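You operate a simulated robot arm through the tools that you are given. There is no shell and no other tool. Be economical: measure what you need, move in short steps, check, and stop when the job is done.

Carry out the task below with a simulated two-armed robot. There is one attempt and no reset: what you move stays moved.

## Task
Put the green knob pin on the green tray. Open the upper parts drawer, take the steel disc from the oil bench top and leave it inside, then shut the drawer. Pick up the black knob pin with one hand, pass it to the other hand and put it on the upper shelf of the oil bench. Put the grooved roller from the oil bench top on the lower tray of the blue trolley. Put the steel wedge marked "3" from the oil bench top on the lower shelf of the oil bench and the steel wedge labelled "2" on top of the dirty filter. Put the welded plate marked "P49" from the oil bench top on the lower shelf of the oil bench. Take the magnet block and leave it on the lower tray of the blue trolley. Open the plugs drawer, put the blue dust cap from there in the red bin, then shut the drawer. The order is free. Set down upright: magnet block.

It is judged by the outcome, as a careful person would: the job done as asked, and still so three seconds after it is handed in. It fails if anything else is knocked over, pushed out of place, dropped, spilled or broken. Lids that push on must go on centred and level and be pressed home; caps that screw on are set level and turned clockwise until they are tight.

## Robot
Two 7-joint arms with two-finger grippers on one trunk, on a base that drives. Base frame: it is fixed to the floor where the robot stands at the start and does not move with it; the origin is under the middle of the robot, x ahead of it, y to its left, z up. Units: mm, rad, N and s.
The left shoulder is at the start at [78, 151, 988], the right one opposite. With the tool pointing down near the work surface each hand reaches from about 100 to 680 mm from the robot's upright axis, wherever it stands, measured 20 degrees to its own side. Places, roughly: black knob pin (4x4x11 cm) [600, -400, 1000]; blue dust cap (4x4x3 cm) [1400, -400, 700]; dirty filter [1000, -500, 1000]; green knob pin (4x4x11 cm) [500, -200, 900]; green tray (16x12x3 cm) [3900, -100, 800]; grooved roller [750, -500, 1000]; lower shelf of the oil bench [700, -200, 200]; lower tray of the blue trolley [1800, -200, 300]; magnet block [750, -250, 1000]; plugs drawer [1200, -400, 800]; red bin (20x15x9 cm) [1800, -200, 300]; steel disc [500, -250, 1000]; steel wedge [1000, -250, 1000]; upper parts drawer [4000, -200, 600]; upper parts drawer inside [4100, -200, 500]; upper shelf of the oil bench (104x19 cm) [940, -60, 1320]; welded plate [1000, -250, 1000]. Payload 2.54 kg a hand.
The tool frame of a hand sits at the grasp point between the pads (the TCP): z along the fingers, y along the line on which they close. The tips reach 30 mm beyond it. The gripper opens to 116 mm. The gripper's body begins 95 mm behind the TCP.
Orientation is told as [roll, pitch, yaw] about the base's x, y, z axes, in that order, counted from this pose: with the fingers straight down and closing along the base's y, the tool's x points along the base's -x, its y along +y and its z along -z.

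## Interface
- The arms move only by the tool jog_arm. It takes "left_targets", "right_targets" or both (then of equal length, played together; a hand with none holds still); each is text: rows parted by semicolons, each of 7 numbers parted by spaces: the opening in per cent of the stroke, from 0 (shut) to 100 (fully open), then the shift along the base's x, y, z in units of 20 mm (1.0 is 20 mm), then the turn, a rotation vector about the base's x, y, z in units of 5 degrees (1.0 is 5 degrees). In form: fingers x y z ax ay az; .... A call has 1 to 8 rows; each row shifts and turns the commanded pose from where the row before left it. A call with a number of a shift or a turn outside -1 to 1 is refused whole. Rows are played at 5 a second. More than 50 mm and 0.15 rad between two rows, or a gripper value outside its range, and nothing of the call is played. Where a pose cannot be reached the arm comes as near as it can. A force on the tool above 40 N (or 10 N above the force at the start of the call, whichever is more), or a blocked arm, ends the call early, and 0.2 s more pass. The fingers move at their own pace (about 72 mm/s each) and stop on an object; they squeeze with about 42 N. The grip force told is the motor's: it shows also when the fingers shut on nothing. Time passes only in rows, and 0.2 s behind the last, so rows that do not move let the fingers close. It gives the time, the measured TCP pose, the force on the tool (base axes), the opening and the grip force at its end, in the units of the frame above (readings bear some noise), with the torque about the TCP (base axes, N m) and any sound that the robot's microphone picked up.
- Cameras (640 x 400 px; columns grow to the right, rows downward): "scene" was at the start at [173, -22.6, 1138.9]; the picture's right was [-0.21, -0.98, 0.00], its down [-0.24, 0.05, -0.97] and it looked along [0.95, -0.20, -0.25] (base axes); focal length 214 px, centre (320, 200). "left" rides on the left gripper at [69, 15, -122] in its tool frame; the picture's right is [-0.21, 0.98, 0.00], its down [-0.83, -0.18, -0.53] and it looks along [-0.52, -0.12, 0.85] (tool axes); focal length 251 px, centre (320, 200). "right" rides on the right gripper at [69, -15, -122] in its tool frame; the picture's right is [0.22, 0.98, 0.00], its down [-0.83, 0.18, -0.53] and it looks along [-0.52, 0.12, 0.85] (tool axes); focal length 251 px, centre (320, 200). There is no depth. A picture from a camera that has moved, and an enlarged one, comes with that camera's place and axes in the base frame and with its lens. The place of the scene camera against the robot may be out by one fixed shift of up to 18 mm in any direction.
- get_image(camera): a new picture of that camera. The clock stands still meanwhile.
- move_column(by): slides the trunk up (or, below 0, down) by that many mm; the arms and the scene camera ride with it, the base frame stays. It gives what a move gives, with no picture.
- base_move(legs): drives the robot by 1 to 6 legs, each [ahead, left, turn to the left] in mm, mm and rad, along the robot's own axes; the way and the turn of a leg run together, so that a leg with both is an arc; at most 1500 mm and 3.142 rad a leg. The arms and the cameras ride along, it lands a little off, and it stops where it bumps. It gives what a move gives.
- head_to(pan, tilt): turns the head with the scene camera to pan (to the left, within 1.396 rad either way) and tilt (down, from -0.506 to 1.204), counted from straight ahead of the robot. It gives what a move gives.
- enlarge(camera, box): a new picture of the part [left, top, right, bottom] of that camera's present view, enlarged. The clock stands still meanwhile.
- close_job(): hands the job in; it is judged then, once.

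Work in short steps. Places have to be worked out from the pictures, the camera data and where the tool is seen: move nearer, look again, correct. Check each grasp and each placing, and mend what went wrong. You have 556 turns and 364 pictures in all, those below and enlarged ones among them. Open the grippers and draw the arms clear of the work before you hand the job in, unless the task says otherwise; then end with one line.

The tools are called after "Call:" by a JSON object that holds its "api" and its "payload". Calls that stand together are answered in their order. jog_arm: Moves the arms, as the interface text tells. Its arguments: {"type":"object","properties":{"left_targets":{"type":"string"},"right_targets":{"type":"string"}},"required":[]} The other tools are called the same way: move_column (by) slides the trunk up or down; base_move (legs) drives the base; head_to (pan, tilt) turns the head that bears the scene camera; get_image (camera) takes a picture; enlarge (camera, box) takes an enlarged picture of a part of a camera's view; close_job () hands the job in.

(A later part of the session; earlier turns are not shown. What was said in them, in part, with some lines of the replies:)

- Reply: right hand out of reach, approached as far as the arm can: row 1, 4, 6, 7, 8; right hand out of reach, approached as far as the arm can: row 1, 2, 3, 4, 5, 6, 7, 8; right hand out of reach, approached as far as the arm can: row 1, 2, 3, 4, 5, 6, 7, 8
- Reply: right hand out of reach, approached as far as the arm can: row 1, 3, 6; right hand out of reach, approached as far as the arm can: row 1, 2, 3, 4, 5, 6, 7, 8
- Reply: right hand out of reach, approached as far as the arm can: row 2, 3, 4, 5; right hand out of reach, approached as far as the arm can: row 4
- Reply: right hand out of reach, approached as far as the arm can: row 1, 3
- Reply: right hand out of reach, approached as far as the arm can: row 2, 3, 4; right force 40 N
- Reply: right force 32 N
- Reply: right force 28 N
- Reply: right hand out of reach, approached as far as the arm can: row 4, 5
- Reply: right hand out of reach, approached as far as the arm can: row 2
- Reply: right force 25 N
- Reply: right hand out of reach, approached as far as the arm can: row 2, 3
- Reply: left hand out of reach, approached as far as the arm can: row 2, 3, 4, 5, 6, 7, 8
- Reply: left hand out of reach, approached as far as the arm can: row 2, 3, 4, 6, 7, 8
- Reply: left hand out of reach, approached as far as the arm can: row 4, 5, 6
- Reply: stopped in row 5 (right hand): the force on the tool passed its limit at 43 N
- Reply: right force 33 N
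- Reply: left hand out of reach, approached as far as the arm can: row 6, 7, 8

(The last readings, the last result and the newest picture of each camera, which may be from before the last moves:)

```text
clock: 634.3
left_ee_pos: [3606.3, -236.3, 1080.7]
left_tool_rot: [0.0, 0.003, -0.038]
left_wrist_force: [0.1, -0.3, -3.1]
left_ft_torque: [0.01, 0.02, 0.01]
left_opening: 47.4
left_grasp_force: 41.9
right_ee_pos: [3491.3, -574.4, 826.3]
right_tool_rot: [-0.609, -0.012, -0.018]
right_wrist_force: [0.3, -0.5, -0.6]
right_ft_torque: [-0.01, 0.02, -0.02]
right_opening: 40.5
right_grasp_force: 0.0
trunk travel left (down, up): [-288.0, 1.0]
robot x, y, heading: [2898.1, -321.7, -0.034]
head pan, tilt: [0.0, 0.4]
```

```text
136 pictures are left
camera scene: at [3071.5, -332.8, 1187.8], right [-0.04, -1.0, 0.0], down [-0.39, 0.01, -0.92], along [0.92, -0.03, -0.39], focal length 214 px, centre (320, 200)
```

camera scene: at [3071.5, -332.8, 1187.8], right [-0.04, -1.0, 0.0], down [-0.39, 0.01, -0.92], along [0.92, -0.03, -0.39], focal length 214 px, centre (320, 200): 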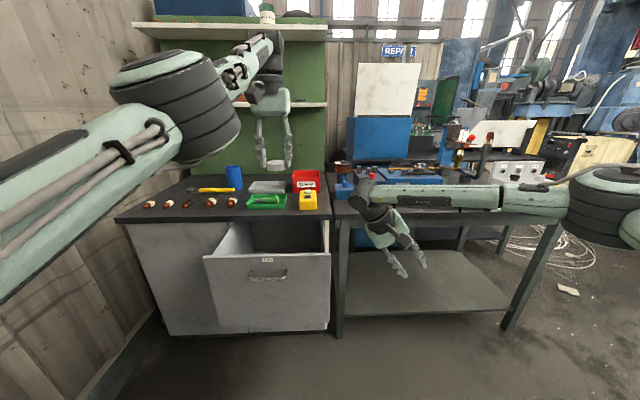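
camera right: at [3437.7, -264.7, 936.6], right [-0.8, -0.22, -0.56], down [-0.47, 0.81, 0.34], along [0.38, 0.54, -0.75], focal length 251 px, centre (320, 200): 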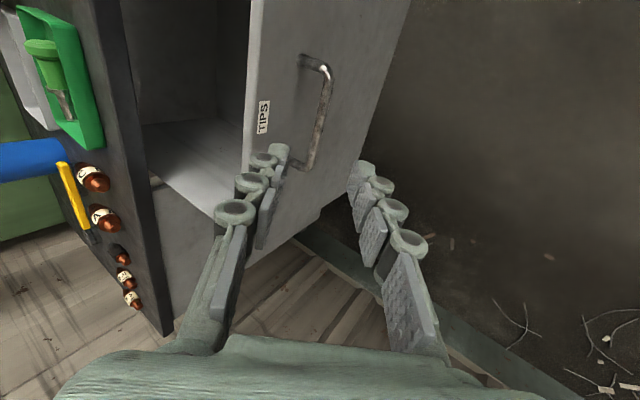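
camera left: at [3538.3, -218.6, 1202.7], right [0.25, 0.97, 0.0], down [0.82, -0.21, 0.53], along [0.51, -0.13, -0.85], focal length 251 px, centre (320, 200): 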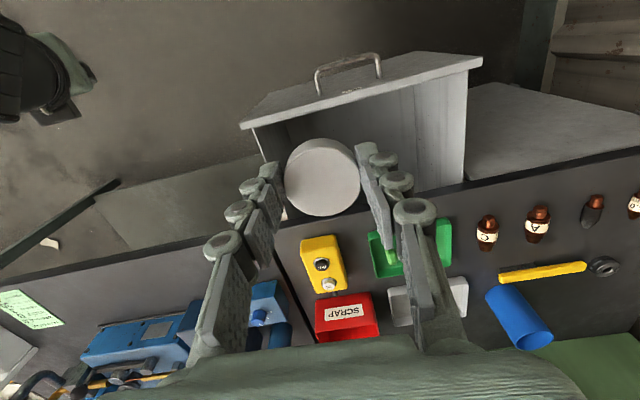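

The drawer interior spans about x 3618–3830, y -380…+10. I bring the disc above its centre and lower the trunk.

Call:
{"api": "base_move", "payload": {"legs": [[112, 12, 0.036]]}}

Call:
{"api": "move_column", "payload": {"by": -200}}

Call:
{"api": "get_image", "payload": {"camera": "left"}}

Call:
{"api": "get_image", "payload": {"camera": "scene"}}

```text
clock: 635.5
left_ee_pos: [3712.8, -202.9, 1080.7]
left_tool_rot: [-0.002, 0.003, -0.003]
left_wrist_force: [1.1, 0.7, -3.4]
left_ft_torque: [-0.02, 0.08, 0.0]
left_opening: 47.5
left_grasp_force: 41.5
right_ee_pos: [3610.8, -544.6, 826.0]
right_tool_rot: [-0.609, -0.009, 0.016]
right_wrist_force: [-1.1, 0.0, -0.4]
right_ft_torque: [0.01, 0.01, -0.02]
right_opening: 40.5
right_grasp_force: 0.1
trunk travel left (down, up): [-288.0, 1.0]
robot x, y, heading: [3008.5, -311.2, -0.006]
head pan, tilt: [0.0, 0.4]
```

```text
clock: 637.7
left_ee_pos: [3712.6, -202.0, 880.2]
left_tool_rot: [0.001, 0.002, -0.003]
left_wrist_force: [0.7, 0.2, -2.4]
left_ft_torque: [0.01, 0.0, 0.01]
left_opening: 47.7
left_grasp_force: 42.2
right_ee_pos: [3611.1, -544.1, 627.7]
right_tool_rot: [-0.61, -0.013, 0.017]
right_wrist_force: [-1.3, 0.5, 0.8]
right_ft_torque: [-0.01, -0.03, 0.07]
right_opening: 40.7
right_grasp_force: 0.1
trunk travel left (down, up): [-88.0, 201.0]
robot x, y, heading: [3005.7, -313.6, -0.004]
head pan, tilt: [0.0, 0.4]
```

```text
135 pictures are left
camera left: at [3644.5, -187.0, 1002.7], right [0.22, 0.98, 0.0], down [0.83, -0.18, 0.53], along [0.52, -0.12, -0.85], focal length 251 px, centre (320, 200)
```

left: 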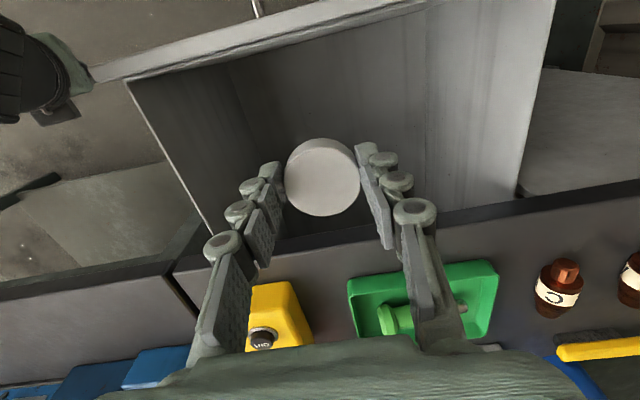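

```text
134 pictures are left
camera scene: at [3181.8, -317.5, 988.0], right [0.0, -1.0, 0.0], down [-0.39, 0.0, -0.92], along [0.92, 0.0, -0.39], focal length 214 px, centre (320, 200)
```

scene: 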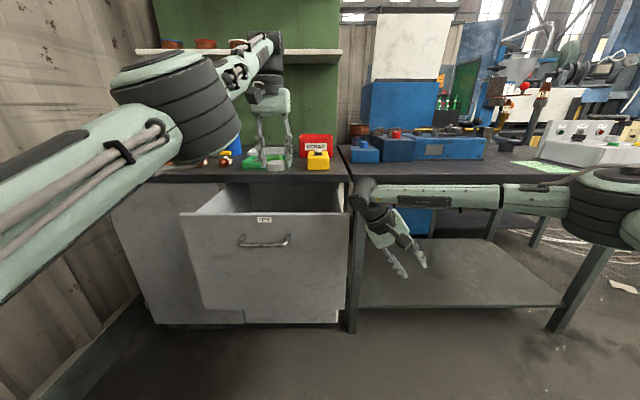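

The drawer is deep (floor maybe z≈510). I lower the trunk fully and then the hand step by step.

Call:
{"api": "move_column", "payload": {"by": -87}}

Call:
{"api": "jog_arm", "payload": {"left_targets": "0 0 0 -1 0 0 0;0 0 0 -1 0 0 0;0 0 0 -1 0 0 0;0 0 0 -1 0 0 0;0 0 0 -1 0 0 0;0 0 0 -1 0 0 0"}}

Call:
{"api": "get_image", "payload": {"camera": "left"}}

Call:
{"api": "get_image", "payload": {"camera": "scene"}}

```text
clock: 638.9
left_ee_pos: [3712.9, -202.4, 794.6]
left_tool_rot: [0.002, 0.002, -0.002]
left_wrist_force: [0.3, 0.8, -2.3]
left_ft_torque: [0.03, -0.03, 0.01]
left_opening: 47.4
left_grasp_force: 41.9
right_ee_pos: [3610.7, -543.8, 540.8]
right_tool_rot: [-0.609, -0.012, 0.016]
right_wrist_force: [-0.9, -1.1, -0.2]
right_ft_torque: [0.02, 0.01, 0.0]
right_opening: 40.6
right_grasp_force: 0.1
trunk travel left (down, up): [-1.0, 288.0]
robot x, y, heading: [3004.4, -312.9, -0.0]
head pan, tilt: [0.0, 0.4]
```

```text
clock: 640.3
left_ee_pos: [3713.1, -203.1, 671.3]
left_tool_rot: [0.001, 0.001, -0.004]
left_wrist_force: [-0.7, 0.2, -2.1]
left_ft_torque: [-0.02, -0.02, 0.01]
left_opening: 47.6
left_grasp_force: 41.5
right_ee_pos: [3608.9, -543.6, 540.9]
right_tool_rot: [-0.609, -0.011, 0.017]
right_wrist_force: [0.9, 0.5, 0.7]
right_ft_torque: [-0.02, -0.02, 0.0]
right_opening: 40.6
right_grasp_force: 0.1
trunk travel left (down, up): [-1.0, 288.0]
robot x, y, heading: [3009.8, -317.1, -0.001]
head pan, tilt: [0.0, 0.4]
```

```text
133 pictures are left
camera left: at [3644.9, -187.6, 794.8], right [0.22, 0.98, 0.0], down [0.83, -0.18, 0.53], along [0.52, -0.12, -0.85], focal length 251 px, centre (320, 200)
```

left: 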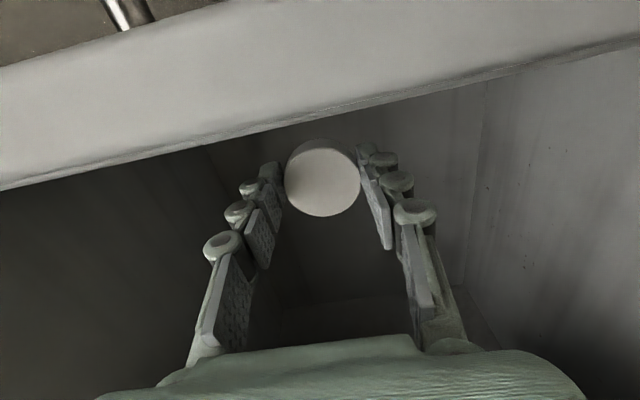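

```text
132 pictures are left
camera scene: at [3181.9, -317.5, 900.9], right [0.0, -1.0, 0.0], down [-0.39, 0.0, -0.92], along [0.92, 0.0, -0.39], focal length 214 px, centre (320, 200)
```

scene: 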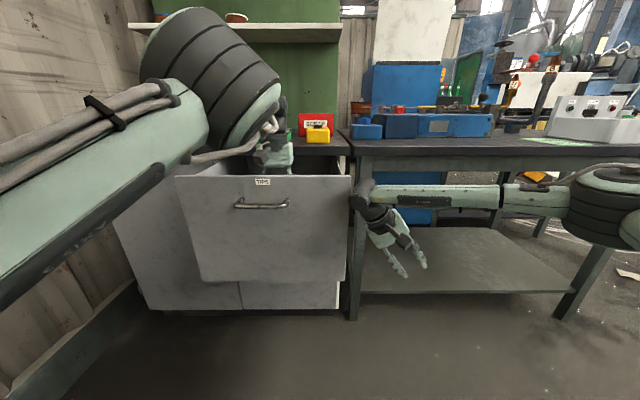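

The wrist camera passes close to the front panel, so I shift 25 mm deeper and continue down with checks.

Call:
{"api": "jog_arm", "payload": {"left_targets": "0 0.6 0 0 0 0 0;0 0.6 0 0 0 0 0;0 0 0 -1 0 0 0;0 0 0 -1 0 0 0;0 0 0 0 0 0 0"}}

Call:
{"api": "get_image", "payload": {"camera": "scene"}}

Call:
{"api": "get_image", "payload": {"camera": "left"}}

```text
clock: 641.5
left_ee_pos: [3736.4, -202.8, 633.4]
left_tool_rot: [0.001, 0.003, -0.004]
left_wrist_force: [3.7, 0.5, -3.1]
left_ft_torque: [-0.04, 0.47, -0.09]
left_opening: 47.7
left_grasp_force: 42.9
right_ee_pos: [3609.4, -543.9, 540.0]
right_tool_rot: [-0.609, -0.013, 0.019]
right_wrist_force: [0.3, -0.4, 0.2]
right_ft_torque: [0.0, 0.03, 0.0]
right_opening: 40.4
right_grasp_force: 0.0
trunk travel left (down, up): [-1.0, 288.0]
robot x, y, heading: [3008.2, -314.5, -0.0]
head pan, tilt: [0.0, 0.4]
```

```text
131 pictures are left
camera scene: at [3181.8, -317.6, 900.9], right [0.0, -1.0, 0.0], down [-0.39, 0.0, -0.92], along [0.92, 0.0, -0.39], focal length 214 px, centre (320, 200)
```

scene: 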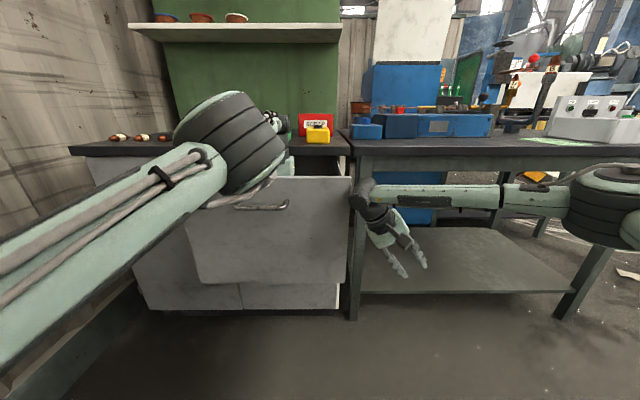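

```text
130 pictures are left
camera left: at [3668.0, -186.7, 754.7], right [0.22, 0.98, 0.0], down [0.83, -0.18, 0.53], along [0.52, -0.12, -0.85], focal length 251 px, centre (320, 200)
```

left: 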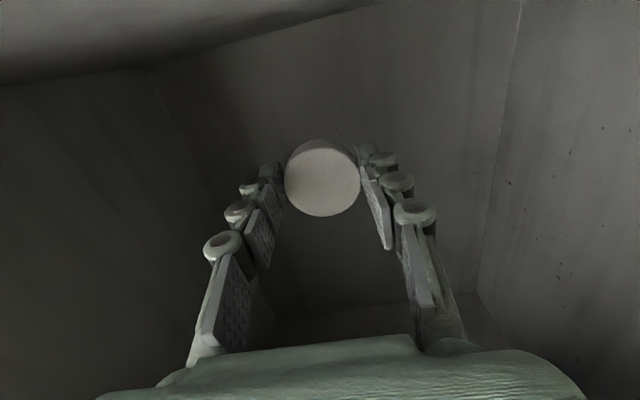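

A small contact force appears. Let me look closely at the elbow and drawer front.

Call:
{"api": "enlarge", "payload": {"camera": "scene", "box": [130, 80, 370, 300]}}

Call:
{"api": "get_image", "payload": {"camera": "right"}}

```text
1.82 times, centred on (250, 190) of scene
camera zoom: at [3181.8, -317.6, 900.9], right [0.0, -1.0, 0.0], down [-0.39, 0.0, -0.92], along [0.92, 0.0, -0.39], focal length 390 px, centre (447, 218)
```

zoom: 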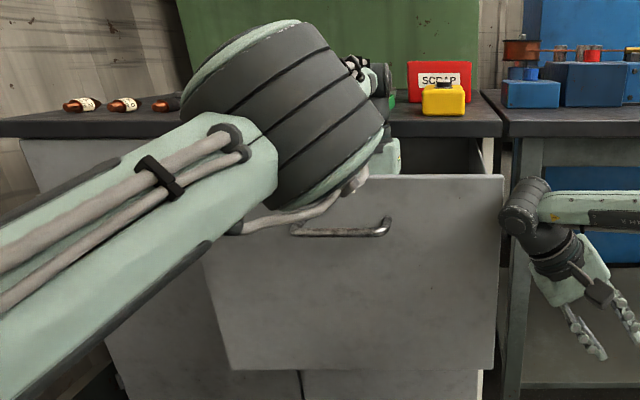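

```text
128 pictures are left
camera right: at [3539.5, -487.7, 649.6], right [-0.22, 0.8, -0.56], down [0.81, 0.47, 0.34], along [0.54, -0.38, -0.75], focal length 251 px, centre (320, 200)
```

right: 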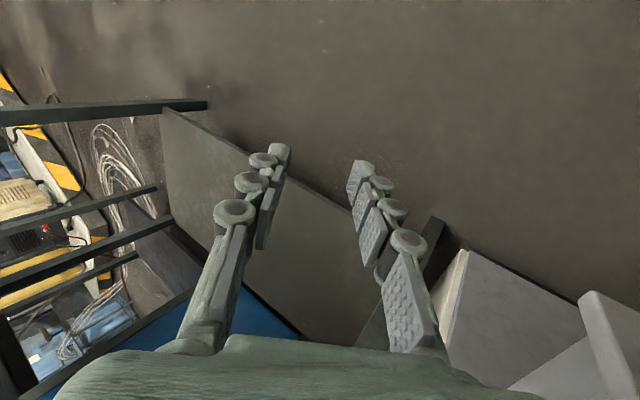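

The elbow is in front of the drawer but the forearm would get low over its edge. I raise the trunk 120 mm (hand rises), then jog the hand down so the forearm slopes more steeply.

Call:
{"api": "move_column", "payload": {"by": 120}}

Call:
{"api": "jog_arm", "payload": {"left_targets": "0 0 0 -1 0 0 0;0 0 0 -1 0 0 0;0 0 0 -1 0 0 0;0 0 0 -1 0 0 0;0 0 0 -1 0 0 0;0 0 0 -1 0 0 0"}}

Call:
{"api": "get_image", "payload": {"camera": "scene"}}

```text
clock: 643.0
left_ee_pos: [3736.7, -202.2, 753.2]
left_tool_rot: [0.0, 0.004, -0.003]
left_wrist_force: [0.1, 0.0, -2.7]
left_ft_torque: [0.02, -0.01, 0.03]
left_opening: 47.5
left_grasp_force: 42.6
right_ee_pos: [3609.5, -543.6, 658.4]
right_tool_rot: [-0.61, -0.012, 0.018]
right_wrist_force: [0.0, 0.1, 0.3]
right_ft_torque: [-0.01, -0.01, -0.02]
right_opening: 40.6
right_grasp_force: 0.1
trunk travel left (down, up): [-121.0, 168.0]
robot x, y, heading: [3009.6, -315.7, 0.003]
head pan, tilt: [0.0, 0.4]
```

```text
clock: 644.4
left_ee_pos: [3735.3, -202.0, 632.9]
left_tool_rot: [-0.001, 0.004, -0.004]
left_wrist_force: [0.5, 0.0, -2.3]
left_ft_torque: [0.0, 0.01, 0.01]
left_opening: 47.2
left_grasp_force: 42.2
right_ee_pos: [3610.7, -544.6, 661.1]
right_tool_rot: [-0.611, -0.013, 0.017]
right_wrist_force: [-0.7, -0.6, 0.6]
right_ft_torque: [-0.01, 0.01, 0.0]
right_opening: 40.5
right_grasp_force: 0.1
trunk travel left (down, up): [-121.0, 168.0]
robot x, y, heading: [3010.0, -315.0, 0.006]
head pan, tilt: [0.0, 0.4]
```

```text
127 pictures are left
camera scene: at [3182.0, -317.5, 1020.9], right [0.0, -1.0, 0.0], down [-0.39, 0.0, -0.92], along [0.92, 0.0, -0.39], focal length 214 px, centre (320, 200)
```

scene: 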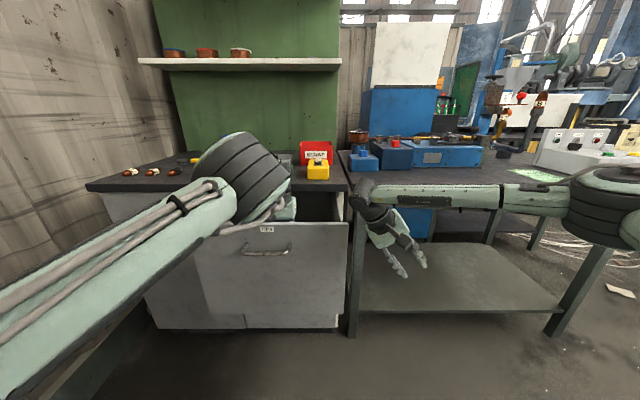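

No contact force now. I continue lowering in steps.

Call:
{"api": "jog_arm", "payload": {"left_targets": "0 0 0 -1 0 0 0;0 0 0 -1 0 0 0;0 0 0 0 0 0 0"}}

Call:
{"api": "jog_arm", "payload": {"left_targets": "0 0 0 -0.5 0 0 0;0 0 0 -0.5 0 0 0;0 0 0 -0.5 0 0 0;0 0 0 0 0 0 0"}}

Call:
{"api": "get_image", "payload": {"camera": "scene"}}

Call:
{"api": "get_image", "payload": {"camera": "left"}}

```text
clock: 645.2
left_ee_pos: [3735.4, -200.8, 592.3]
left_tool_rot: [0.0, 0.001, -0.002]
left_wrist_force: [0.2, -0.2, -3.1]
left_ft_torque: [0.03, 0.01, -0.02]
left_opening: 47.5
left_grasp_force: 42.4
right_ee_pos: [3610.7, -544.5, 659.8]
right_tool_rot: [-0.608, -0.011, 0.019]
right_wrist_force: [0.9, -1.1, -0.7]
right_ft_torque: [0.0, 0.01, -0.02]
right_opening: 40.6
right_grasp_force: 0.2
trunk travel left (down, up): [-121.0, 168.0]
robot x, y, heading: [3005.8, -313.9, -0.003]
head pan, tilt: [0.0, 0.4]
```

```text
clock: 646.2
left_ee_pos: [3735.4, -201.9, 562.0]
left_tool_rot: [-0.001, 0.004, -0.003]
left_wrist_force: [0.4, 0.3, -3.3]
left_ft_torque: [0.02, 0.01, 0.04]
left_opening: 47.6
left_grasp_force: 42.1
right_ee_pos: [3610.4, -544.6, 660.3]
right_tool_rot: [-0.61, -0.013, 0.018]
right_wrist_force: [-0.2, 0.2, 0.1]
right_ft_torque: [0.01, -0.01, 0.0]
right_opening: 40.6
right_grasp_force: 0.1
trunk travel left (down, up): [-121.0, 168.0]
robot x, y, heading: [3008.2, -309.6, 0.0]
head pan, tilt: [0.0, 0.4]
```

```text
126 pictures are left
camera scene: at [3181.9, -317.5, 1020.9], right [0.0, -1.0, 0.0], down [-0.39, 0.0, -0.92], along [0.92, 0.0, -0.39], focal length 214 px, centre (320, 200)
```

scene: 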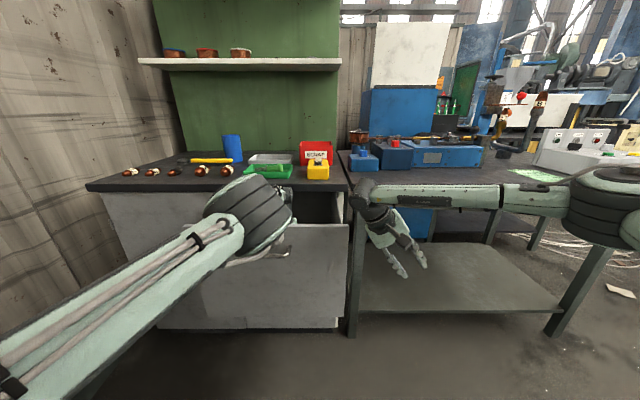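

```text
125 pictures are left
camera left: at [3668.1, -186.3, 683.7], right [0.22, 0.98, 0.0], down [0.83, -0.18, 0.53], along [0.52, -0.12, -0.85], focal length 251 px, centre (320, 200)
```

left: 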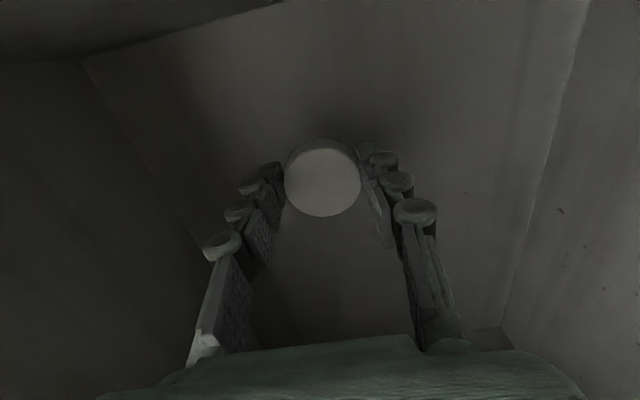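

The forearm is again near the drawer's edge; I raise the trunk another 90 mm and jog the hand down again.

Call:
{"api": "move_column", "payload": {"by": 90}}

Call:
{"api": "jog_arm", "payload": {"left_targets": "0 0 0 -1 0 0 0;0 0 0 -1 0 0 0;0 0 0 -1 0 0 0;0 0 0 -1 0 0 0;0 0 0 -0.5 0 0 0;0 0 0 -0.3 0 0 0;0 0 0 -0.3 0 0 0;0 0 0 0 0 0 0"}}

Call:
{"api": "get_image", "payload": {"camera": "scene"}}

```text
clock: 647.5
left_ee_pos: [3735.6, -201.3, 651.1]
left_tool_rot: [0.0, 0.005, -0.004]
left_wrist_force: [0.7, 0.4, -2.7]
left_ft_torque: [-0.02, 0.02, 0.03]
left_opening: 47.8
left_grasp_force: 41.9
right_ee_pos: [3611.6, -544.3, 750.4]
right_tool_rot: [-0.609, -0.012, 0.017]
right_wrist_force: [0.5, 0.1, -1.3]
right_ft_torque: [0.05, 0.0, 0.03]
right_opening: 40.6
right_grasp_force: 0.1
trunk travel left (down, up): [-211.0, 78.0]
robot x, y, heading: [3008.9, -316.4, -0.001]
head pan, tilt: [0.0, 0.4]
```

```text
clock: 649.3
left_ee_pos: [3734.1, -200.5, 550.0]
left_tool_rot: [-0.001, 0.005, -0.003]
left_wrist_force: [-0.3, 0.7, -2.3]
left_ft_torque: [0.03, -0.02, -0.04]
left_opening: 47.6
left_grasp_force: 42.0
right_ee_pos: [3611.1, -545.5, 750.4]
right_tool_rot: [-0.608, -0.013, 0.018]
right_wrist_force: [0.1, 0.0, -0.1]
right_ft_torque: [-0.03, 0.02, 0.0]
right_opening: 40.6
right_grasp_force: 0.0
trunk travel left (down, up): [-211.0, 78.0]
robot x, y, heading: [3007.9, -310.7, -0.005]
head pan, tilt: [0.0, 0.4]
```

```text
124 pictures are left
camera scene: at [3181.9, -317.5, 1110.9], right [0.0, -1.0, 0.0], down [-0.39, 0.0, -0.92], along [0.92, 0.0, -0.39], focal length 214 px, centre (320, 200)
```

scene: 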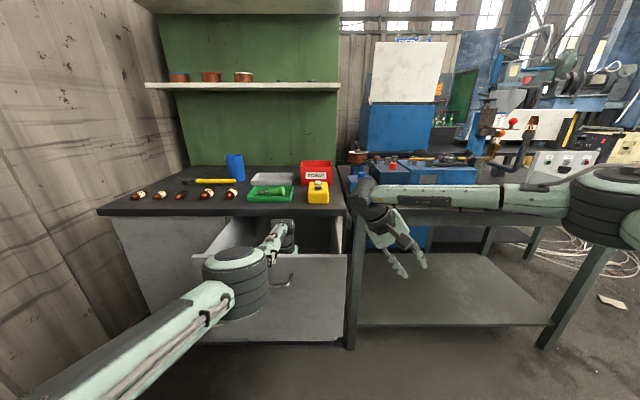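

Call:
{"api": "enlarge", "payload": {"camera": "scene", "box": [190, 200, 350, 300]}}

Call:
{"api": "get_image", "payload": {"camera": "left"}}

```text
4.00 times, centred on (270, 250) of scene
camera zoom: at [3181.9, -317.5, 1110.9], right [0.0, -1.0, 0.0], down [-0.39, 0.0, -0.92], along [0.92, 0.0, -0.39], focal length 858 px, centre (520, 0)
```

zoom: 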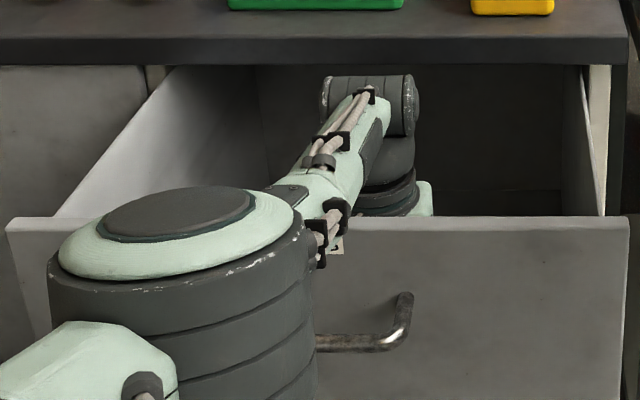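

```text
122 pictures are left
camera left: at [3668.3, -186.1, 672.2], right [0.22, 0.98, 0.0], down [0.83, -0.18, 0.53], along [0.52, -0.12, -0.85], focal length 251 px, centre (320, 200)
```

left: 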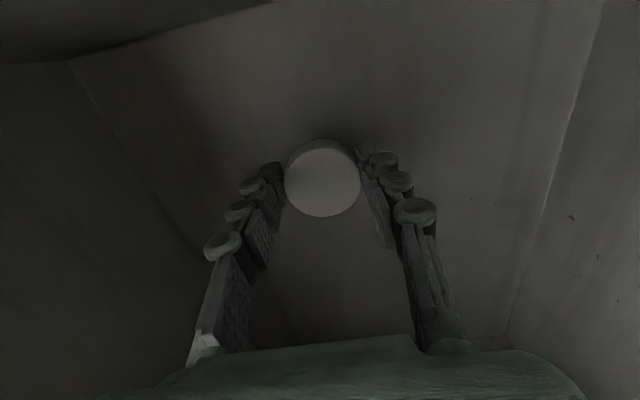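

The drawer floor is at about z 470. I try to go a little lower in small steps, watching for any contact.

Call:
{"api": "jog_arm", "payload": {"left_targets": "0 0 0 -0.5 0 0 0;0 0 0 -0.5 0 0 0;0 0 0 0 0 0 0"}}

Call:
{"api": "enlarge", "payload": {"camera": "scene", "box": [190, 200, 350, 300]}}

```text
clock: 650.1
left_ee_pos: [3735.5, -200.7, 530.1]
left_tool_rot: [-0.001, 0.003, -0.003]
left_wrist_force: [0.6, 0.3, -2.7]
left_ft_torque: [0.0, 0.02, 0.02]
left_opening: 47.3
left_grasp_force: 42.4
right_ee_pos: [3611.3, -543.9, 750.3]
right_tool_rot: [-0.611, -0.012, 0.018]
right_wrist_force: [0.0, -0.4, -0.3]
right_ft_torque: [0.05, 0.01, -0.01]
right_opening: 40.7
right_grasp_force: 0.0
trunk travel left (down, up): [-211.0, 78.0]
robot x, y, heading: [3006.2, -309.7, -0.001]
head pan, tilt: [0.0, 0.4]
```

```text
4.00 times, centred on (270, 250) of scene
camera zoom: at [3181.9, -317.5, 1110.9], right [0.0, -1.0, 0.0], down [-0.39, 0.0, -0.92], along [0.92, 0.0, -0.39], focal length 858 px, centre (520, 0)
```

zoom: 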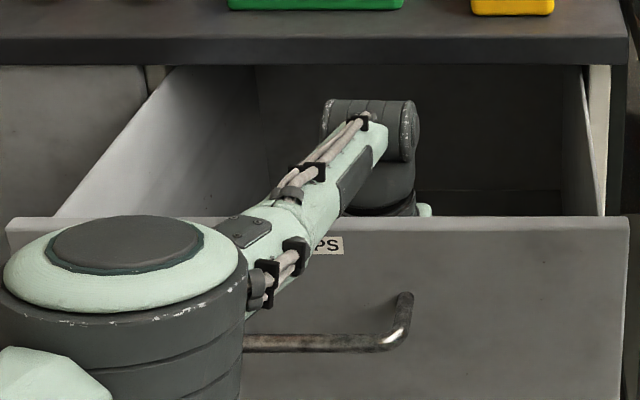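

Call:
{"api": "jog_arm", "payload": {"left_targets": "0 0 0 -0.3 0 0 0;0 0 0 -0.3 0 0 0;0 0 0 0 0 0 0"}}

Call:
{"api": "get_image", "payload": {"camera": "left"}}

```text
clock: 650.9
left_ee_pos: [3730.7, -200.6, 518.1]
left_tool_rot: [-0.001, 0.005, -0.003]
left_wrist_force: [0.1, -0.6, -2.8]
left_ft_torque: [-0.04, 0.03, -0.03]
left_opening: 47.4
left_grasp_force: 42.1
left hand out of reach, approached as far as the arm can: row 2
right_ee_pos: [3610.1, -545.3, 749.9]
right_tool_rot: [-0.61, -0.011, 0.017]
right_wrist_force: [-0.8, -0.2, -0.4]
right_ft_torque: [0.01, -0.01, 0.0]
right_opening: 40.5
right_grasp_force: 0.1
trunk travel left (down, up): [-211.0, 78.0]
robot x, y, heading: [3009.9, -316.1, -0.002]
head pan, tilt: [0.0, 0.4]
```

```text
120 pictures are left
camera left: at [3664.3, -185.3, 640.7], right [0.22, 0.98, 0.0], down [0.83, -0.18, 0.53], along [0.52, -0.12, -0.85], focal length 251 px, centre (320, 200)
```

left: 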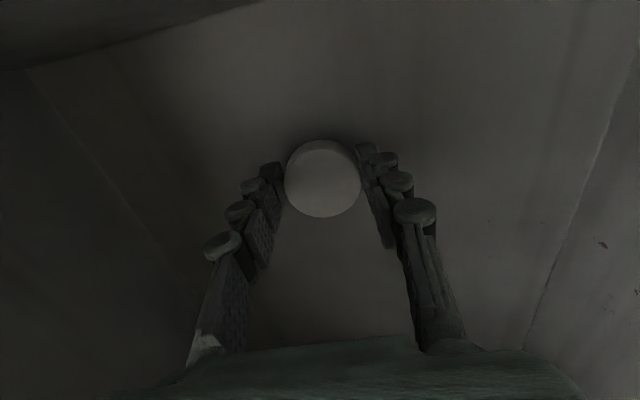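

Only ~12 mm remain to the floor. I lower the trunk by 9 mm and release the disc.

Call:
{"api": "move_column", "payload": {"by": -9}}

Call:
{"api": "jog_arm", "payload": {"left_targets": "50 0 0 0 0 0 0;60 0 0 0 0 0 0;60 0 0 0 0 0 0;60 0 0 0.5 0 0 0;60 0 0 1 0 0 0;60 0 0 1 0 0 0;60 0 0 1 0 0 0"}}

Call:
{"api": "get_image", "payload": {"camera": "left"}}

```text
clock: 651.5
left_ee_pos: [3734.5, -200.5, 515.5]
left_tool_rot: [0.0, -0.005, -0.001]
left_wrist_force: [-0.3, 0.4, -4.1]
left_ft_torque: [0.0, 0.05, 0.01]
left_opening: 47.6
left_grasp_force: 41.9
right_ee_pos: [3608.0, -544.7, 742.7]
right_tool_rot: [-0.609, -0.018, 0.017]
right_wrist_force: [0.9, 0.5, 0.2]
right_ft_torque: [-0.02, 0.03, 0.0]
right_opening: 40.5
right_grasp_force: 0.1
trunk travel left (down, up): [-202.0, 87.0]
robot x, y, heading: [3009.0, -313.5, 0.001]
head pan, tilt: [0.0, 0.4]
```

```text
clock: 653.0
left_ee_pos: [3749.3, -204.8, 576.8]
left_tool_rot: [0.001, 0.005, -0.003]
left_wrist_force: [-0.5, 0.5, 0.1]
left_ft_torque: [0.02, -0.02, -0.02]
left_opening: 69.7
left_grasp_force: 0.0
left hand out of reach, approached as far as the arm can: row 5, 6, 7
right_ee_pos: [3610.6, -543.9, 740.7]
right_tool_rot: [-0.609, -0.012, 0.02]
right_wrist_force: [-0.4, -0.7, -0.7]
right_ft_torque: [0.0, -0.01, 0.04]
right_opening: 40.7
right_grasp_force: 0.0
trunk travel left (down, up): [-202.0, 87.0]
robot x, y, heading: [3003.2, -316.8, -0.001]
head pan, tilt: [0.0, 0.4]
```

```text
119 pictures are left
camera left: at [3681.9, -189.0, 698.5], right [0.22, 0.98, 0.0], down [0.83, -0.18, 0.53], along [0.52, -0.12, -0.85], focal length 251 px, centre (320, 200)
```

left: 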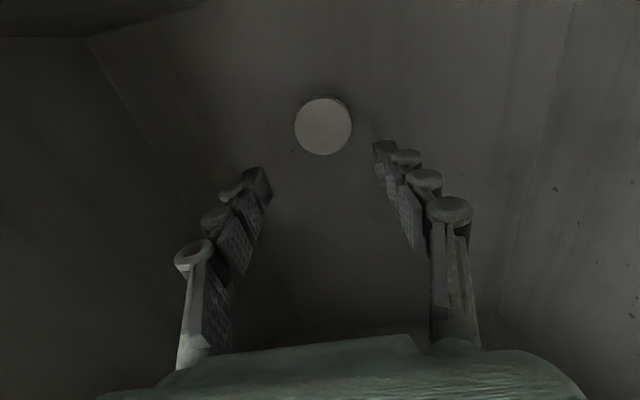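

The disc lies in the drawer. I raise the trunk and bring the hand up, keeping away from the cabinet edge.

Call:
{"api": "move_column", "payload": {"by": 85}}

Call:
{"api": "jog_arm", "payload": {"left_targets": "60 -0.5 0 1 0 0 0;60 -0.5 0 1 0 0 0;60 -0.5 0 1 0 0 0;60 0 0 1 0 0 0;60 0 0 1 0 0 0;60 0 0 1 0 0 0;60 0 0 1 0 0 0;60 0 0 1 0 0 0"}}

Call:
{"api": "jog_arm", "payload": {"left_targets": "60 0 0 1 0 0 0;60 0 0 1 0 0 0;60 0 0 1 0 0 0;60 0 0 1 0 0 0;60 0 0 1 0 0 0;60 0 0 1 0 0 0;60 0 0 1 0 0 0;60 0 0 1 0 0 0"}}

Call:
{"api": "get_image", "payload": {"camera": "scene"}}

```text
clock: 654.3
left_ee_pos: [3748.9, -204.7, 660.8]
left_tool_rot: [-0.002, 0.005, -0.003]
left_wrist_force: [0.6, 0.5, 0.7]
left_ft_torque: [0.0, 0.01, 0.0]
left_opening: 69.4
left_grasp_force: 0.1
right_ee_pos: [3609.8, -544.3, 825.9]
right_tool_rot: [-0.609, -0.01, 0.018]
right_wrist_force: [0.7, 0.0, 0.2]
right_ft_torque: [0.01, -0.01, 0.01]
right_opening: 40.5
right_grasp_force: 0.1
trunk travel left (down, up): [-287.0, 2.0]
robot x, y, heading: [3005.2, -312.8, -0.002]
head pan, tilt: [0.0, 0.4]
```

```text
clock: 656.1
left_ee_pos: [3765.5, -212.4, 813.1]
left_tool_rot: [0.001, 0.006, -0.003]
left_wrist_force: [0.3, 0.1, -0.7]
left_ft_torque: [-0.03, -0.02, 0.02]
left_opening: 69.4
left_grasp_force: 0.1
left hand out of reach, approached as far as the arm can: row 1, 2, 3, 5
right_ee_pos: [3610.0, -543.3, 826.1]
right_tool_rot: [-0.608, -0.011, 0.018]
right_wrist_force: [-0.5, -0.6, 0.2]
right_ft_torque: [-0.02, -0.05, 0.0]
right_opening: 40.7
right_grasp_force: 0.1
trunk travel left (down, up): [-287.0, 2.0]
robot x, y, heading: [3009.1, -316.2, -0.004]
head pan, tilt: [0.0, 0.4]
```

```text
clock: 657.9
left_ee_pos: [3747.7, -212.3, 971.6]
left_tool_rot: [-0.002, 0.005, -0.004]
left_wrist_force: [-0.4, 0.5, 0.6]
left_ft_torque: [-0.03, -0.01, -0.04]
left_opening: 69.5
left_grasp_force: 0.0
left hand out of reach, approached as far as the arm can: row 1, 4, 6, 7, 8
right_ee_pos: [3608.8, -544.3, 826.9]
right_tool_rot: [-0.608, -0.012, 0.018]
right_wrist_force: [-0.2, -0.6, -0.6]
right_ft_torque: [-0.01, 0.02, -0.05]
right_opening: 40.4
right_grasp_force: 0.1
trunk travel left (down, up): [-287.0, 2.0]
robot x, y, heading: [3010.2, -316.1, -0.004]
head pan, tilt: [0.0, 0.4]
```

```text
118 pictures are left
camera scene: at [3181.4, -317.5, 1186.9], right [0.0, -1.0, 0.0], down [-0.39, 0.0, -0.92], along [0.92, 0.0, -0.39], focal length 214 px, centre (320, 200)
```

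scene: 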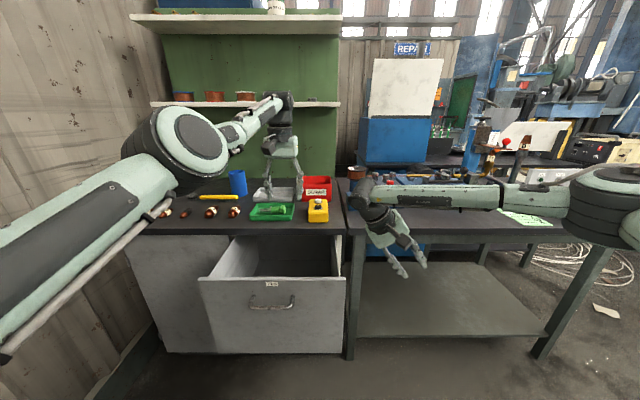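

The disc is inside. To shut the drawer I back off, lower the closed right hand and pull the left hand back, then line up with the drawer face.

Call:
{"api": "base_move", "payload": {"legs": [[-140, 0, 0]]}}

Call:
{"api": "jog_arm", "payload": {"right_targets": "0 0 0 -1 0 0 0;0 0 0 -1 0 0 0;0 0 0 -1 0 0 0;0 0 0 -1 0 0 0;0 0 0 -1 0 0 0;0 0 0 -1 0 0 0", "left_targets": "60 -0.5 0 1 0 0 0;60 -0.5 0 1 0 0 0;60 -0.5 0 1 0 0 0;60 -0.5 0 1 0 0 0;60 -0.5 0 1 0 0 0;60 -0.5 0 0 0 0 0"}}

Call:
{"api": "base_move", "payload": {"legs": [[0, 270, 0]]}}

Call:
{"api": "get_image", "payload": {"camera": "right"}}

Call:
{"api": "get_image", "payload": {"camera": "scene"}}

```text
clock: 659.2
left_ee_pos: [3610.7, -212.3, 972.6]
left_tool_rot: [0.0, 0.004, -0.004]
left_wrist_force: [-0.4, 0.4, 0.4]
left_ft_torque: [0.01, -0.06, 0.04]
left_opening: 69.5
left_grasp_force: 0.1
right_ee_pos: [3472.3, -544.3, 827.3]
right_tool_rot: [-0.61, -0.013, 0.017]
right_wrist_force: [0.3, -0.9, 0.7]
right_ft_torque: [-0.02, 0.0, 0.01]
right_opening: 40.4
right_grasp_force: 0.0
trunk travel left (down, up): [-287.0, 2.0]
robot x, y, heading: [2869.1, -312.1, -0.007]
head pan, tilt: [0.0, 0.4]
```

```text
clock: 660.6
left_ee_pos: [3574.3, -215.9, 1079.5]
left_tool_rot: [-0.001, 0.006, -0.003]
left_wrist_force: [0.3, 0.2, -0.2]
left_ft_torque: [0.01, -0.01, -0.01]
left_opening: 69.7
left_grasp_force: 0.0
left hand out of reach, approached as far as the arm can: row 1, 2, 4, 6
right_ee_pos: [3472.8, -543.6, 706.3]
right_tool_rot: [-0.61, -0.012, 0.017]
right_wrist_force: [-0.8, 0.7, 0.2]
right_ft_torque: [-0.01, 0.01, 0.02]
right_opening: 0.0
right_grasp_force: 28.1
trunk travel left (down, up): [-287.0, 2.0]
robot x, y, heading: [2872.0, -314.0, -0.007]
head pan, tilt: [0.0, 0.4]
```

```text
clock: 663.8
left_ee_pos: [3576.0, 48.8, 1077.7]
left_tool_rot: [0.0, 0.004, -0.009]
left_wrist_force: [0.3, 0.0, -0.2]
left_ft_torque: [0.02, -0.01, 0.03]
left_opening: 69.6
left_grasp_force: 0.1
right_ee_pos: [3472.7, -278.1, 707.8]
right_tool_rot: [-0.61, -0.012, 0.011]
right_wrist_force: [-0.3, 0.3, 0.9]
right_ft_torque: [-0.01, 0.0, 0.04]
right_opening: 0.1
right_grasp_force: 28.3
trunk travel left (down, up): [-287.0, 2.0]
robot x, y, heading: [2869.7, -43.0, -0.01]
head pan, tilt: [0.0, 0.4]
```

```text
117 pictures are left
camera right: at [3402.9, -220.7, 816.4], right [-0.22, 0.8, -0.56], down [0.82, 0.46, 0.34], along [0.54, -0.38, -0.75], focal length 251 px, centre (320, 200)
```

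right: 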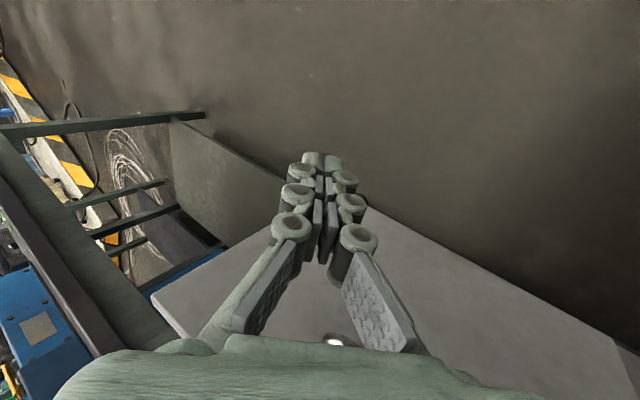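

```text
116 pictures are left
camera scene: at [3045.5, -48.3, 1186.9], right [-0.01, -1.0, 0.0], down [-0.39, 0.0, -0.92], along [0.92, -0.01, -0.39], focal length 214 px, centre (320, 200)
```

scene: 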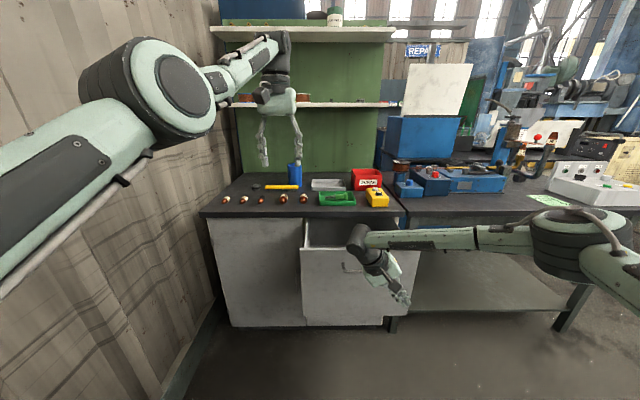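

With the hand leaning sideways the palm would meet the cabinet edge, so I restore it upright and tilt it forward to push with the fingertips instead.

Call:
{"api": "jog_arm", "payload": {"right_targets": "0 0 0 0 1 0 0;0 0 0 0 1 0 0;0 0 0 0 1 0 0;0 0 0 0 1 0 0;0 0 0 0 1 0 0;0 0 0 0 1 0 0;0 0 0 0 1 0 0;0 -0.5 0 0 0 -1 0"}}

Call:
{"api": "jog_arm", "payload": {"right_targets": "0 0 0 0 0 -1 0;0 0 0 0 0 -1 0;0 0 0 0 0 -1 0;0 0 0 0 0 -1 0;0 0 0 0 0 -1 0;0 0 0 0 0 -1 0;0 0 0 0 0 -1 0;0 0 0 0 0 -1 0"}}

Call:
{"api": "get_image", "payload": {"camera": "scene"}}

```text
clock: 665.6
left_ee_pos: [3575.6, 49.2, 1079.0]
left_tool_rot: [0.0, 0.007, -0.01]
left_wrist_force: [0.4, -0.2, 0.7]
left_ft_torque: [-0.04, 0.02, 0.04]
left_opening: 69.6
left_grasp_force: 0.1
right_ee_pos: [3463.3, -278.1, 707.2]
right_tool_rot: [0.003, -0.105, 0.001]
right_wrist_force: [-0.6, 0.1, 0.3]
right_ft_torque: [0.0, 0.01, -0.04]
right_opening: 0.0
right_grasp_force: 28.5
trunk travel left (down, up): [-287.0, 2.0]
robot x, y, heading: [2870.5, -46.0, -0.01]
head pan, tilt: [0.0, 0.4]
```

```text
clock: 667.4
left_ee_pos: [3575.5, 49.1, 1079.3]
left_tool_rot: [0.0, 0.006, -0.013]
left_wrist_force: [-0.6, -0.5, -0.9]
left_ft_torque: [0.02, 0.01, 0.04]
left_opening: 69.4
left_grasp_force: 0.0
right_ee_pos: [3463.1, -278.6, 706.9]
right_tool_rot: [-0.001, -0.803, 0.003]
right_wrist_force: [-0.7, 0.0, 0.9]
right_ft_torque: [-0.03, -0.01, -0.01]
right_opening: 0.0
right_grasp_force: 28.8
trunk travel left (down, up): [-287.0, 2.0]
robot x, y, heading: [2869.8, -45.6, -0.014]
head pan, tilt: [0.0, 0.4]
```

```text
115 pictures are left
camera scene: at [3045.5, -48.5, 1186.9], right [-0.01, -1.0, 0.0], down [-0.39, 0.0, -0.92], along [0.92, -0.01, -0.39], focal length 214 px, centre (320, 200)
```

scene: 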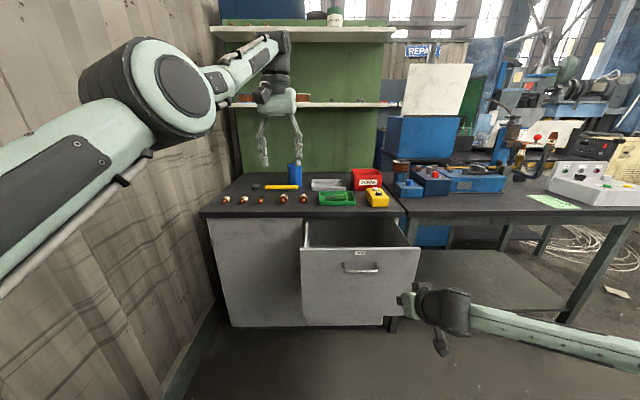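

I push with the base: first to contact and halfway, then the rest.

Call:
{"api": "base_move", "payload": {"legs": [[230, 0, 0.012]]}}

Call:
{"api": "get_image", "payload": {"camera": "scene"}}

```text
clock: 669.1
left_ee_pos: [3803.2, 55.3, 1078.0]
left_tool_rot: [0.0, 0.007, 0.001]
left_wrist_force: [-0.2, 0.4, -1.3]
left_ft_torque: [-0.01, -0.01, 0.01]
left_opening: 69.6
left_grasp_force: 0.1
right_ee_pos: [3693.5, -272.2, 707.0]
right_tool_rot: [0.0, -0.801, 0.014]
right_wrist_force: [0.5, 0.0, -0.9]
right_ft_torque: [0.01, -0.01, 0.01]
right_opening: 0.0
right_grasp_force: 28.5
trunk travel left (down, up): [-287.0, 2.0]
robot x, y, heading: [3099.3, -44.6, 0.003]
head pan, tilt: [0.0, 0.4]
```

```text
114 pictures are left
camera scene: at [3273.8, -47.4, 1186.8], right [0.0, -1.0, 0.0], down [-0.39, 0.0, -0.92], along [0.92, 0.0, -0.39], focal length 214 px, centre (320, 200)
```

scene: 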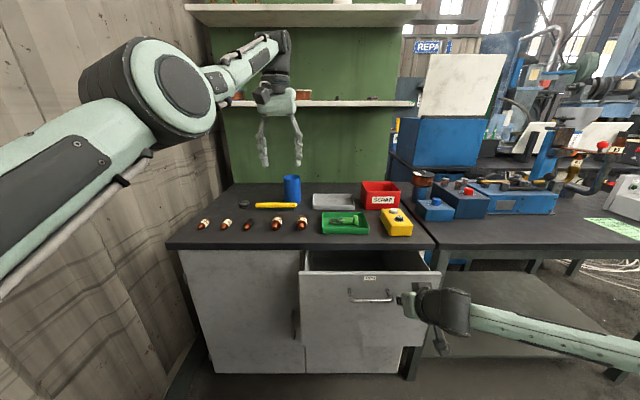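

Call:
{"api": "base_move", "payload": {"legs": [[95, 0, 0]]}}

Call:
{"api": "jog_arm", "payload": {"right_targets": "0 0.4 0 0 0 0 0;0 0.4 0 0 0 0 0;0 0.3 0 0 0 0 0;0 0.3 0 0 0 0 0;0 0.3 0 0 0 0 0;0 0 0 0 0 0 0"}}

Call:
{"api": "get_image", "payload": {"camera": "scene"}}

```text
clock: 670.2
left_ee_pos: [3897.0, 55.9, 1078.7]
left_tool_rot: [0.001, 0.007, -0.001]
left_wrist_force: [0.1, -0.3, 0.3]
left_ft_torque: [0.0, 0.02, 0.03]
left_opening: 69.6
left_grasp_force: 0.0
right_ee_pos: [3785.4, -271.8, 705.8]
right_tool_rot: [0.0, -0.801, 0.015]
right_wrist_force: [-0.6, 0.0, -0.1]
right_ft_torque: [-0.01, -0.02, 0.02]
right_opening: 0.0
right_grasp_force: 28.9
trunk travel left (down, up): [-287.0, 2.0]
robot x, y, heading: [3194.5, -46.0, 0.001]
head pan, tilt: [0.0, 0.4]
```

```text
clock: 671.6
left_ee_pos: [3894.1, 56.1, 1080.3]
left_tool_rot: [0.001, 0.004, 0.0]
left_wrist_force: [-0.1, 0.1, 0.4]
left_ft_torque: [-0.02, -0.04, -0.01]
left_opening: 69.7
left_grasp_force: 0.1
right_ee_pos: [3817.8, -270.6, 707.6]
right_tool_rot: [0.0, -0.8, 0.013]
right_wrist_force: [-22.4, -2.0, 5.2]
right_ft_torque: [0.04, 0.11, -0.08]
right_opening: 6.2
right_grasp_force: 28.4
trunk travel left (down, up): [-287.0, 2.0]
robot x, y, heading: [3192.3, -42.1, -0.001]
head pan, tilt: [0.0, 0.4]
```

```text
113 pictures are left
camera scene: at [3364.2, -47.3, 1187.3], right [0.0, -1.0, 0.0], down [-0.39, 0.0, -0.92], along [0.92, 0.0, -0.39], focal length 214 px, centre (320, 200)
```

scene: 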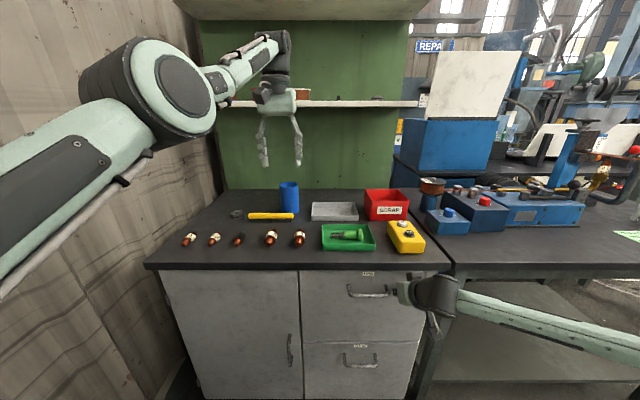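

22 N resistance: the drawer seems shut. Let me zoom to verify.

Call:
{"api": "enlarge", "payload": {"camera": "scene", "box": [270, 240, 470, 400]}}

```text
2.50 times, centred on (370, 320) of scene
camera zoom: at [3364.2, -47.3, 1187.3], right [0.0, -1.0, 0.0], down [-0.39, 0.0, -0.92], along [0.92, 0.0, -0.39], focal length 536 px, centre (195, -100)
```

zoom: 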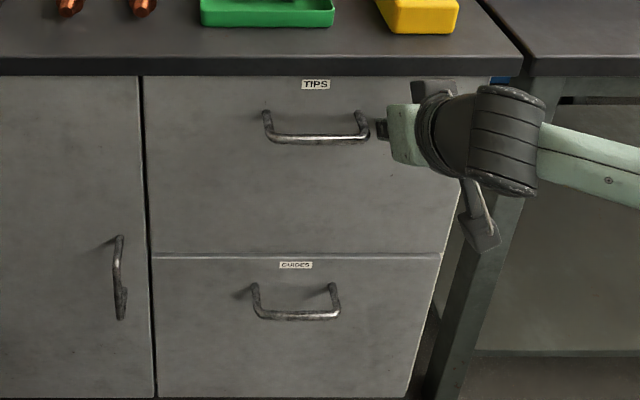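

Both drawers are flush. I back away, move clear of the wall, and take a last look at the bench from a distance.

Call:
{"api": "base_move", "payload": {"legs": [[-450, 0, 0], [0, -1100, 0], [0, 0, 1.571], [0, 700, 0]]}}

Call:
{"api": "head_to", "payload": {"pan": 0.95, "tilt": 0.3}}

Call:
{"api": "get_image", "payload": {"camera": "scene"}}

```text
clock: 695.7
left_ee_pos: [1901.5, -482.6, 1079.8]
left_tool_rot: [0.001, 0.007, 1.618]
left_wrist_force: [-0.5, 0.8, -0.8]
left_ft_torque: [-0.01, 0.02, 0.01]
left_opening: 69.5
left_grasp_force: 0.1
right_ee_pos: [2232.6, -543.4, 707.0]
right_tool_rot: [-0.001, -0.802, 1.631]
right_wrist_force: [0.0, 0.1, 1.3]
right_ft_torque: [-0.01, 0.0, 0.0]
right_opening: 0.1
right_grasp_force: 28.1
trunk travel left (down, up): [-287.0, 2.0]
robot x, y, heading: [2034.7, -1182.1, 1.614]
head pan, tilt: [0.0, 0.4]
```

```text
clock: 697.0
left_ee_pos: [1900.8, -481.8, 1078.8]
left_tool_rot: [0.0, 0.007, 1.618]
left_wrist_force: [0.2, -0.5, 0.4]
left_ft_torque: [-0.02, 0.01, 0.0]
left_opening: 69.4
left_grasp_force: 0.1
right_ee_pos: [2233.0, -543.3, 707.7]
right_tool_rot: [0.0, -0.8, 1.628]
right_wrist_force: [0.6, -0.5, -0.3]
right_ft_torque: [0.0, 0.01, -0.02]
right_opening: 0.1
right_grasp_force: 28.3
trunk travel left (down, up): [-287.0, 2.0]
robot x, y, heading: [2033.3, -1179.6, 1.617]
head pan, tilt: [0.949, 0.3]
```

```text
111 pictures are left
camera scene: at [1965.9, -1064.9, 1196.2], right [0.54, 0.84, 0.0], down [0.25, -0.16, -0.96], along [-0.8, 0.52, -0.3], focal length 214 px, centre (320, 200)
```

scene: 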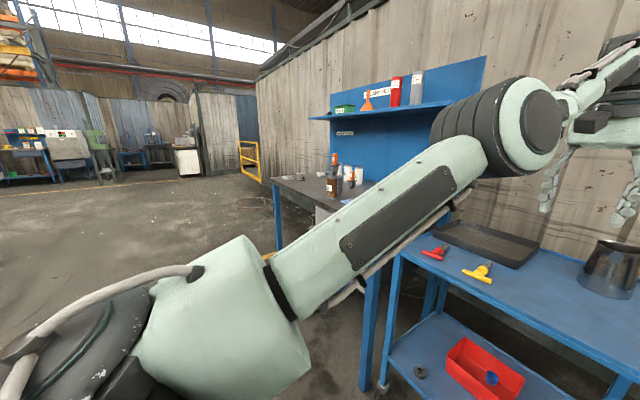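

Call:
{"api": "base_move", "payload": {"legs": [[-250, 0, 0]]}}

Call:
{"api": "base_move", "payload": {"legs": [[0, 900, 0]]}}

Call:
{"api": "head_to", "payload": {"pan": 0.25, "tilt": 0.4}}

Call:
{"api": "get_image", "payload": {"camera": "scene"}}

```text
clock: 698.8
left_ee_pos: [1913.2, -730.1, 1079.5]
left_tool_rot: [0.0, 0.007, 1.615]
left_wrist_force: [0.4, -0.1, 0.1]
left_ft_torque: [0.03, -0.01, 0.01]
left_opening: 69.7
left_grasp_force: 0.0
right_ee_pos: [2243.9, -790.9, 707.1]
right_tool_rot: [0.0, -0.804, 1.63]
right_wrist_force: [0.3, 0.3, -0.6]
right_ft_torque: [0.03, -0.02, 0.03]
right_opening: 0.1
right_grasp_force: 28.9
trunk travel left (down, up): [-287.0, 2.0]
robot x, y, heading: [2045.8, -1428.0, 1.614]
head pan, tilt: [0.949, 0.3]
```

```text
clock: 707.9
left_ee_pos: [1008.7, -772.6, 1079.8]
left_tool_rot: [-0.002, 0.006, 1.62]
left_wrist_force: [-1.2, 0.0, 0.5]
left_ft_torque: [0.01, -0.02, 0.0]
left_opening: 69.3
left_grasp_force: 0.1
right_ee_pos: [1338.5, -833.6, 707.2]
right_tool_rot: [0.001, -0.8, 1.631]
right_wrist_force: [-0.6, -0.6, 1.0]
right_ft_torque: [0.0, -0.02, 0.01]
right_opening: 0.0
right_grasp_force: 28.8
trunk travel left (down, up): [-287.0, 2.0]
robot x, y, heading: [1144.0, -1469.9, 1.62]
head pan, tilt: [0.949, 0.3]
```

```text
clock: 708.9
left_ee_pos: [1008.4, -772.6, 1079.3]
left_tool_rot: [0.001, 0.005, 1.617]
left_wrist_force: [0.2, -0.2, 0.0]
left_ft_torque: [0.03, -0.02, 0.0]
left_opening: 69.5
left_grasp_force: 0.1
right_ee_pos: [1339.9, -833.3, 707.5]
right_tool_rot: [0.001, -0.803, 1.63]
right_wrist_force: [1.1, -0.8, -0.4]
right_ft_torque: [0.01, 0.02, -0.01]
right_opening: 0.0
right_grasp_force: 28.3
trunk travel left (down, up): [-287.0, 2.0]
robot x, y, heading: [1141.3, -1470.8, 1.619]
head pan, tilt: [0.25, 0.4]
```

```text
110 pictures are left
camera scene: at [1123.3, -1317.9, 1186.9], right [0.96, 0.29, 0.0], down [0.11, -0.37, -0.92], along [-0.27, 0.88, -0.39], focal length 214 px, centre (320, 200)
```

scene: 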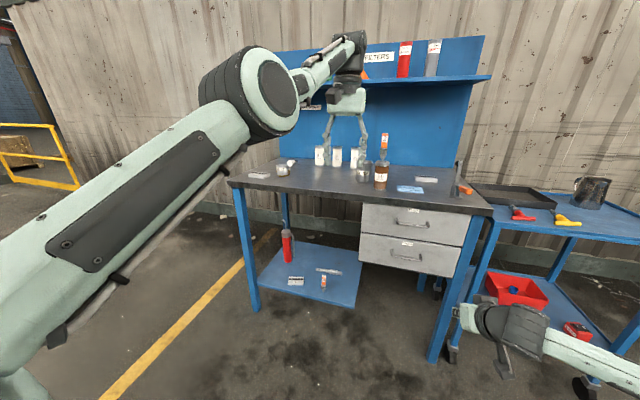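

Everything is in place. I open the right gripper; both arms are clear of the work.

Call:
{"api": "jog_arm", "payload": {"right_targets": "60 0 0 0 0 0 0;60 0 0 0 0 0 0;60 0 0 0 0 0 0"}}

Call:
{"api": "enlarge", "payload": {"camera": "scene", "box": [230, 30, 500, 310]}}

```text
clock: 709.7
left_ee_pos: [1008.1, -773.0, 1080.7]
left_tool_rot: [0.001, 0.007, 1.618]
left_wrist_force: [-0.1, -0.1, 1.0]
left_ft_torque: [-0.01, -0.02, 0.01]
left_opening: 69.7
left_grasp_force: 0.1
right_ee_pos: [1337.5, -833.9, 707.4]
right_tool_rot: [0.0, -0.801, 1.63]
right_wrist_force: [-0.3, -0.6, 0.5]
right_ft_torque: [-0.02, -0.03, -0.04]
right_opening: 69.7
right_grasp_force: 0.1
trunk travel left (down, up): [-287.0, 2.0]
robot x, y, heading: [1142.1, -1468.8, 1.615]
head pan, tilt: [0.25, 0.4]
```

```text
1.43 times, centred on (365, 170) of scene
camera zoom: at [1123.4, -1317.9, 1186.9], right [0.96, 0.29, 0.0], down [0.11, -0.37, -0.92], along [-0.27, 0.88, -0.39], focal length 306 px, centre (256, 243)
```

zoom: 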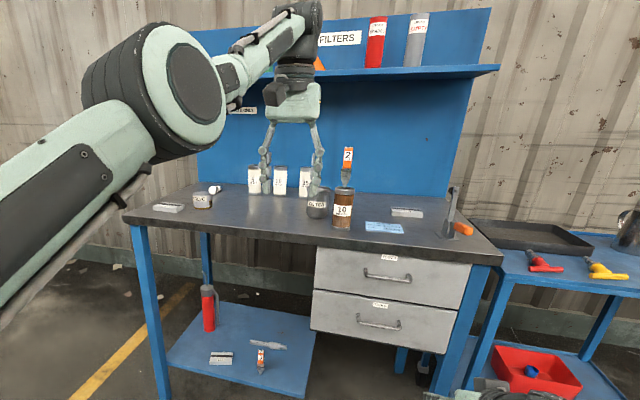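

The last view shows the bench as intended, so I hand the job in.

Call:
{"api": "close_job", "payload": {}}

```text
The job is handed in.
```

All the listed tasks are done and the job is handed in, with both grippers open and the arms clear. I saw each item in its place when I set it down or in the final view. I did bump the side of the open plugs drawer once while moving sideways; the robot stopped at once and nothing appeared displaced.
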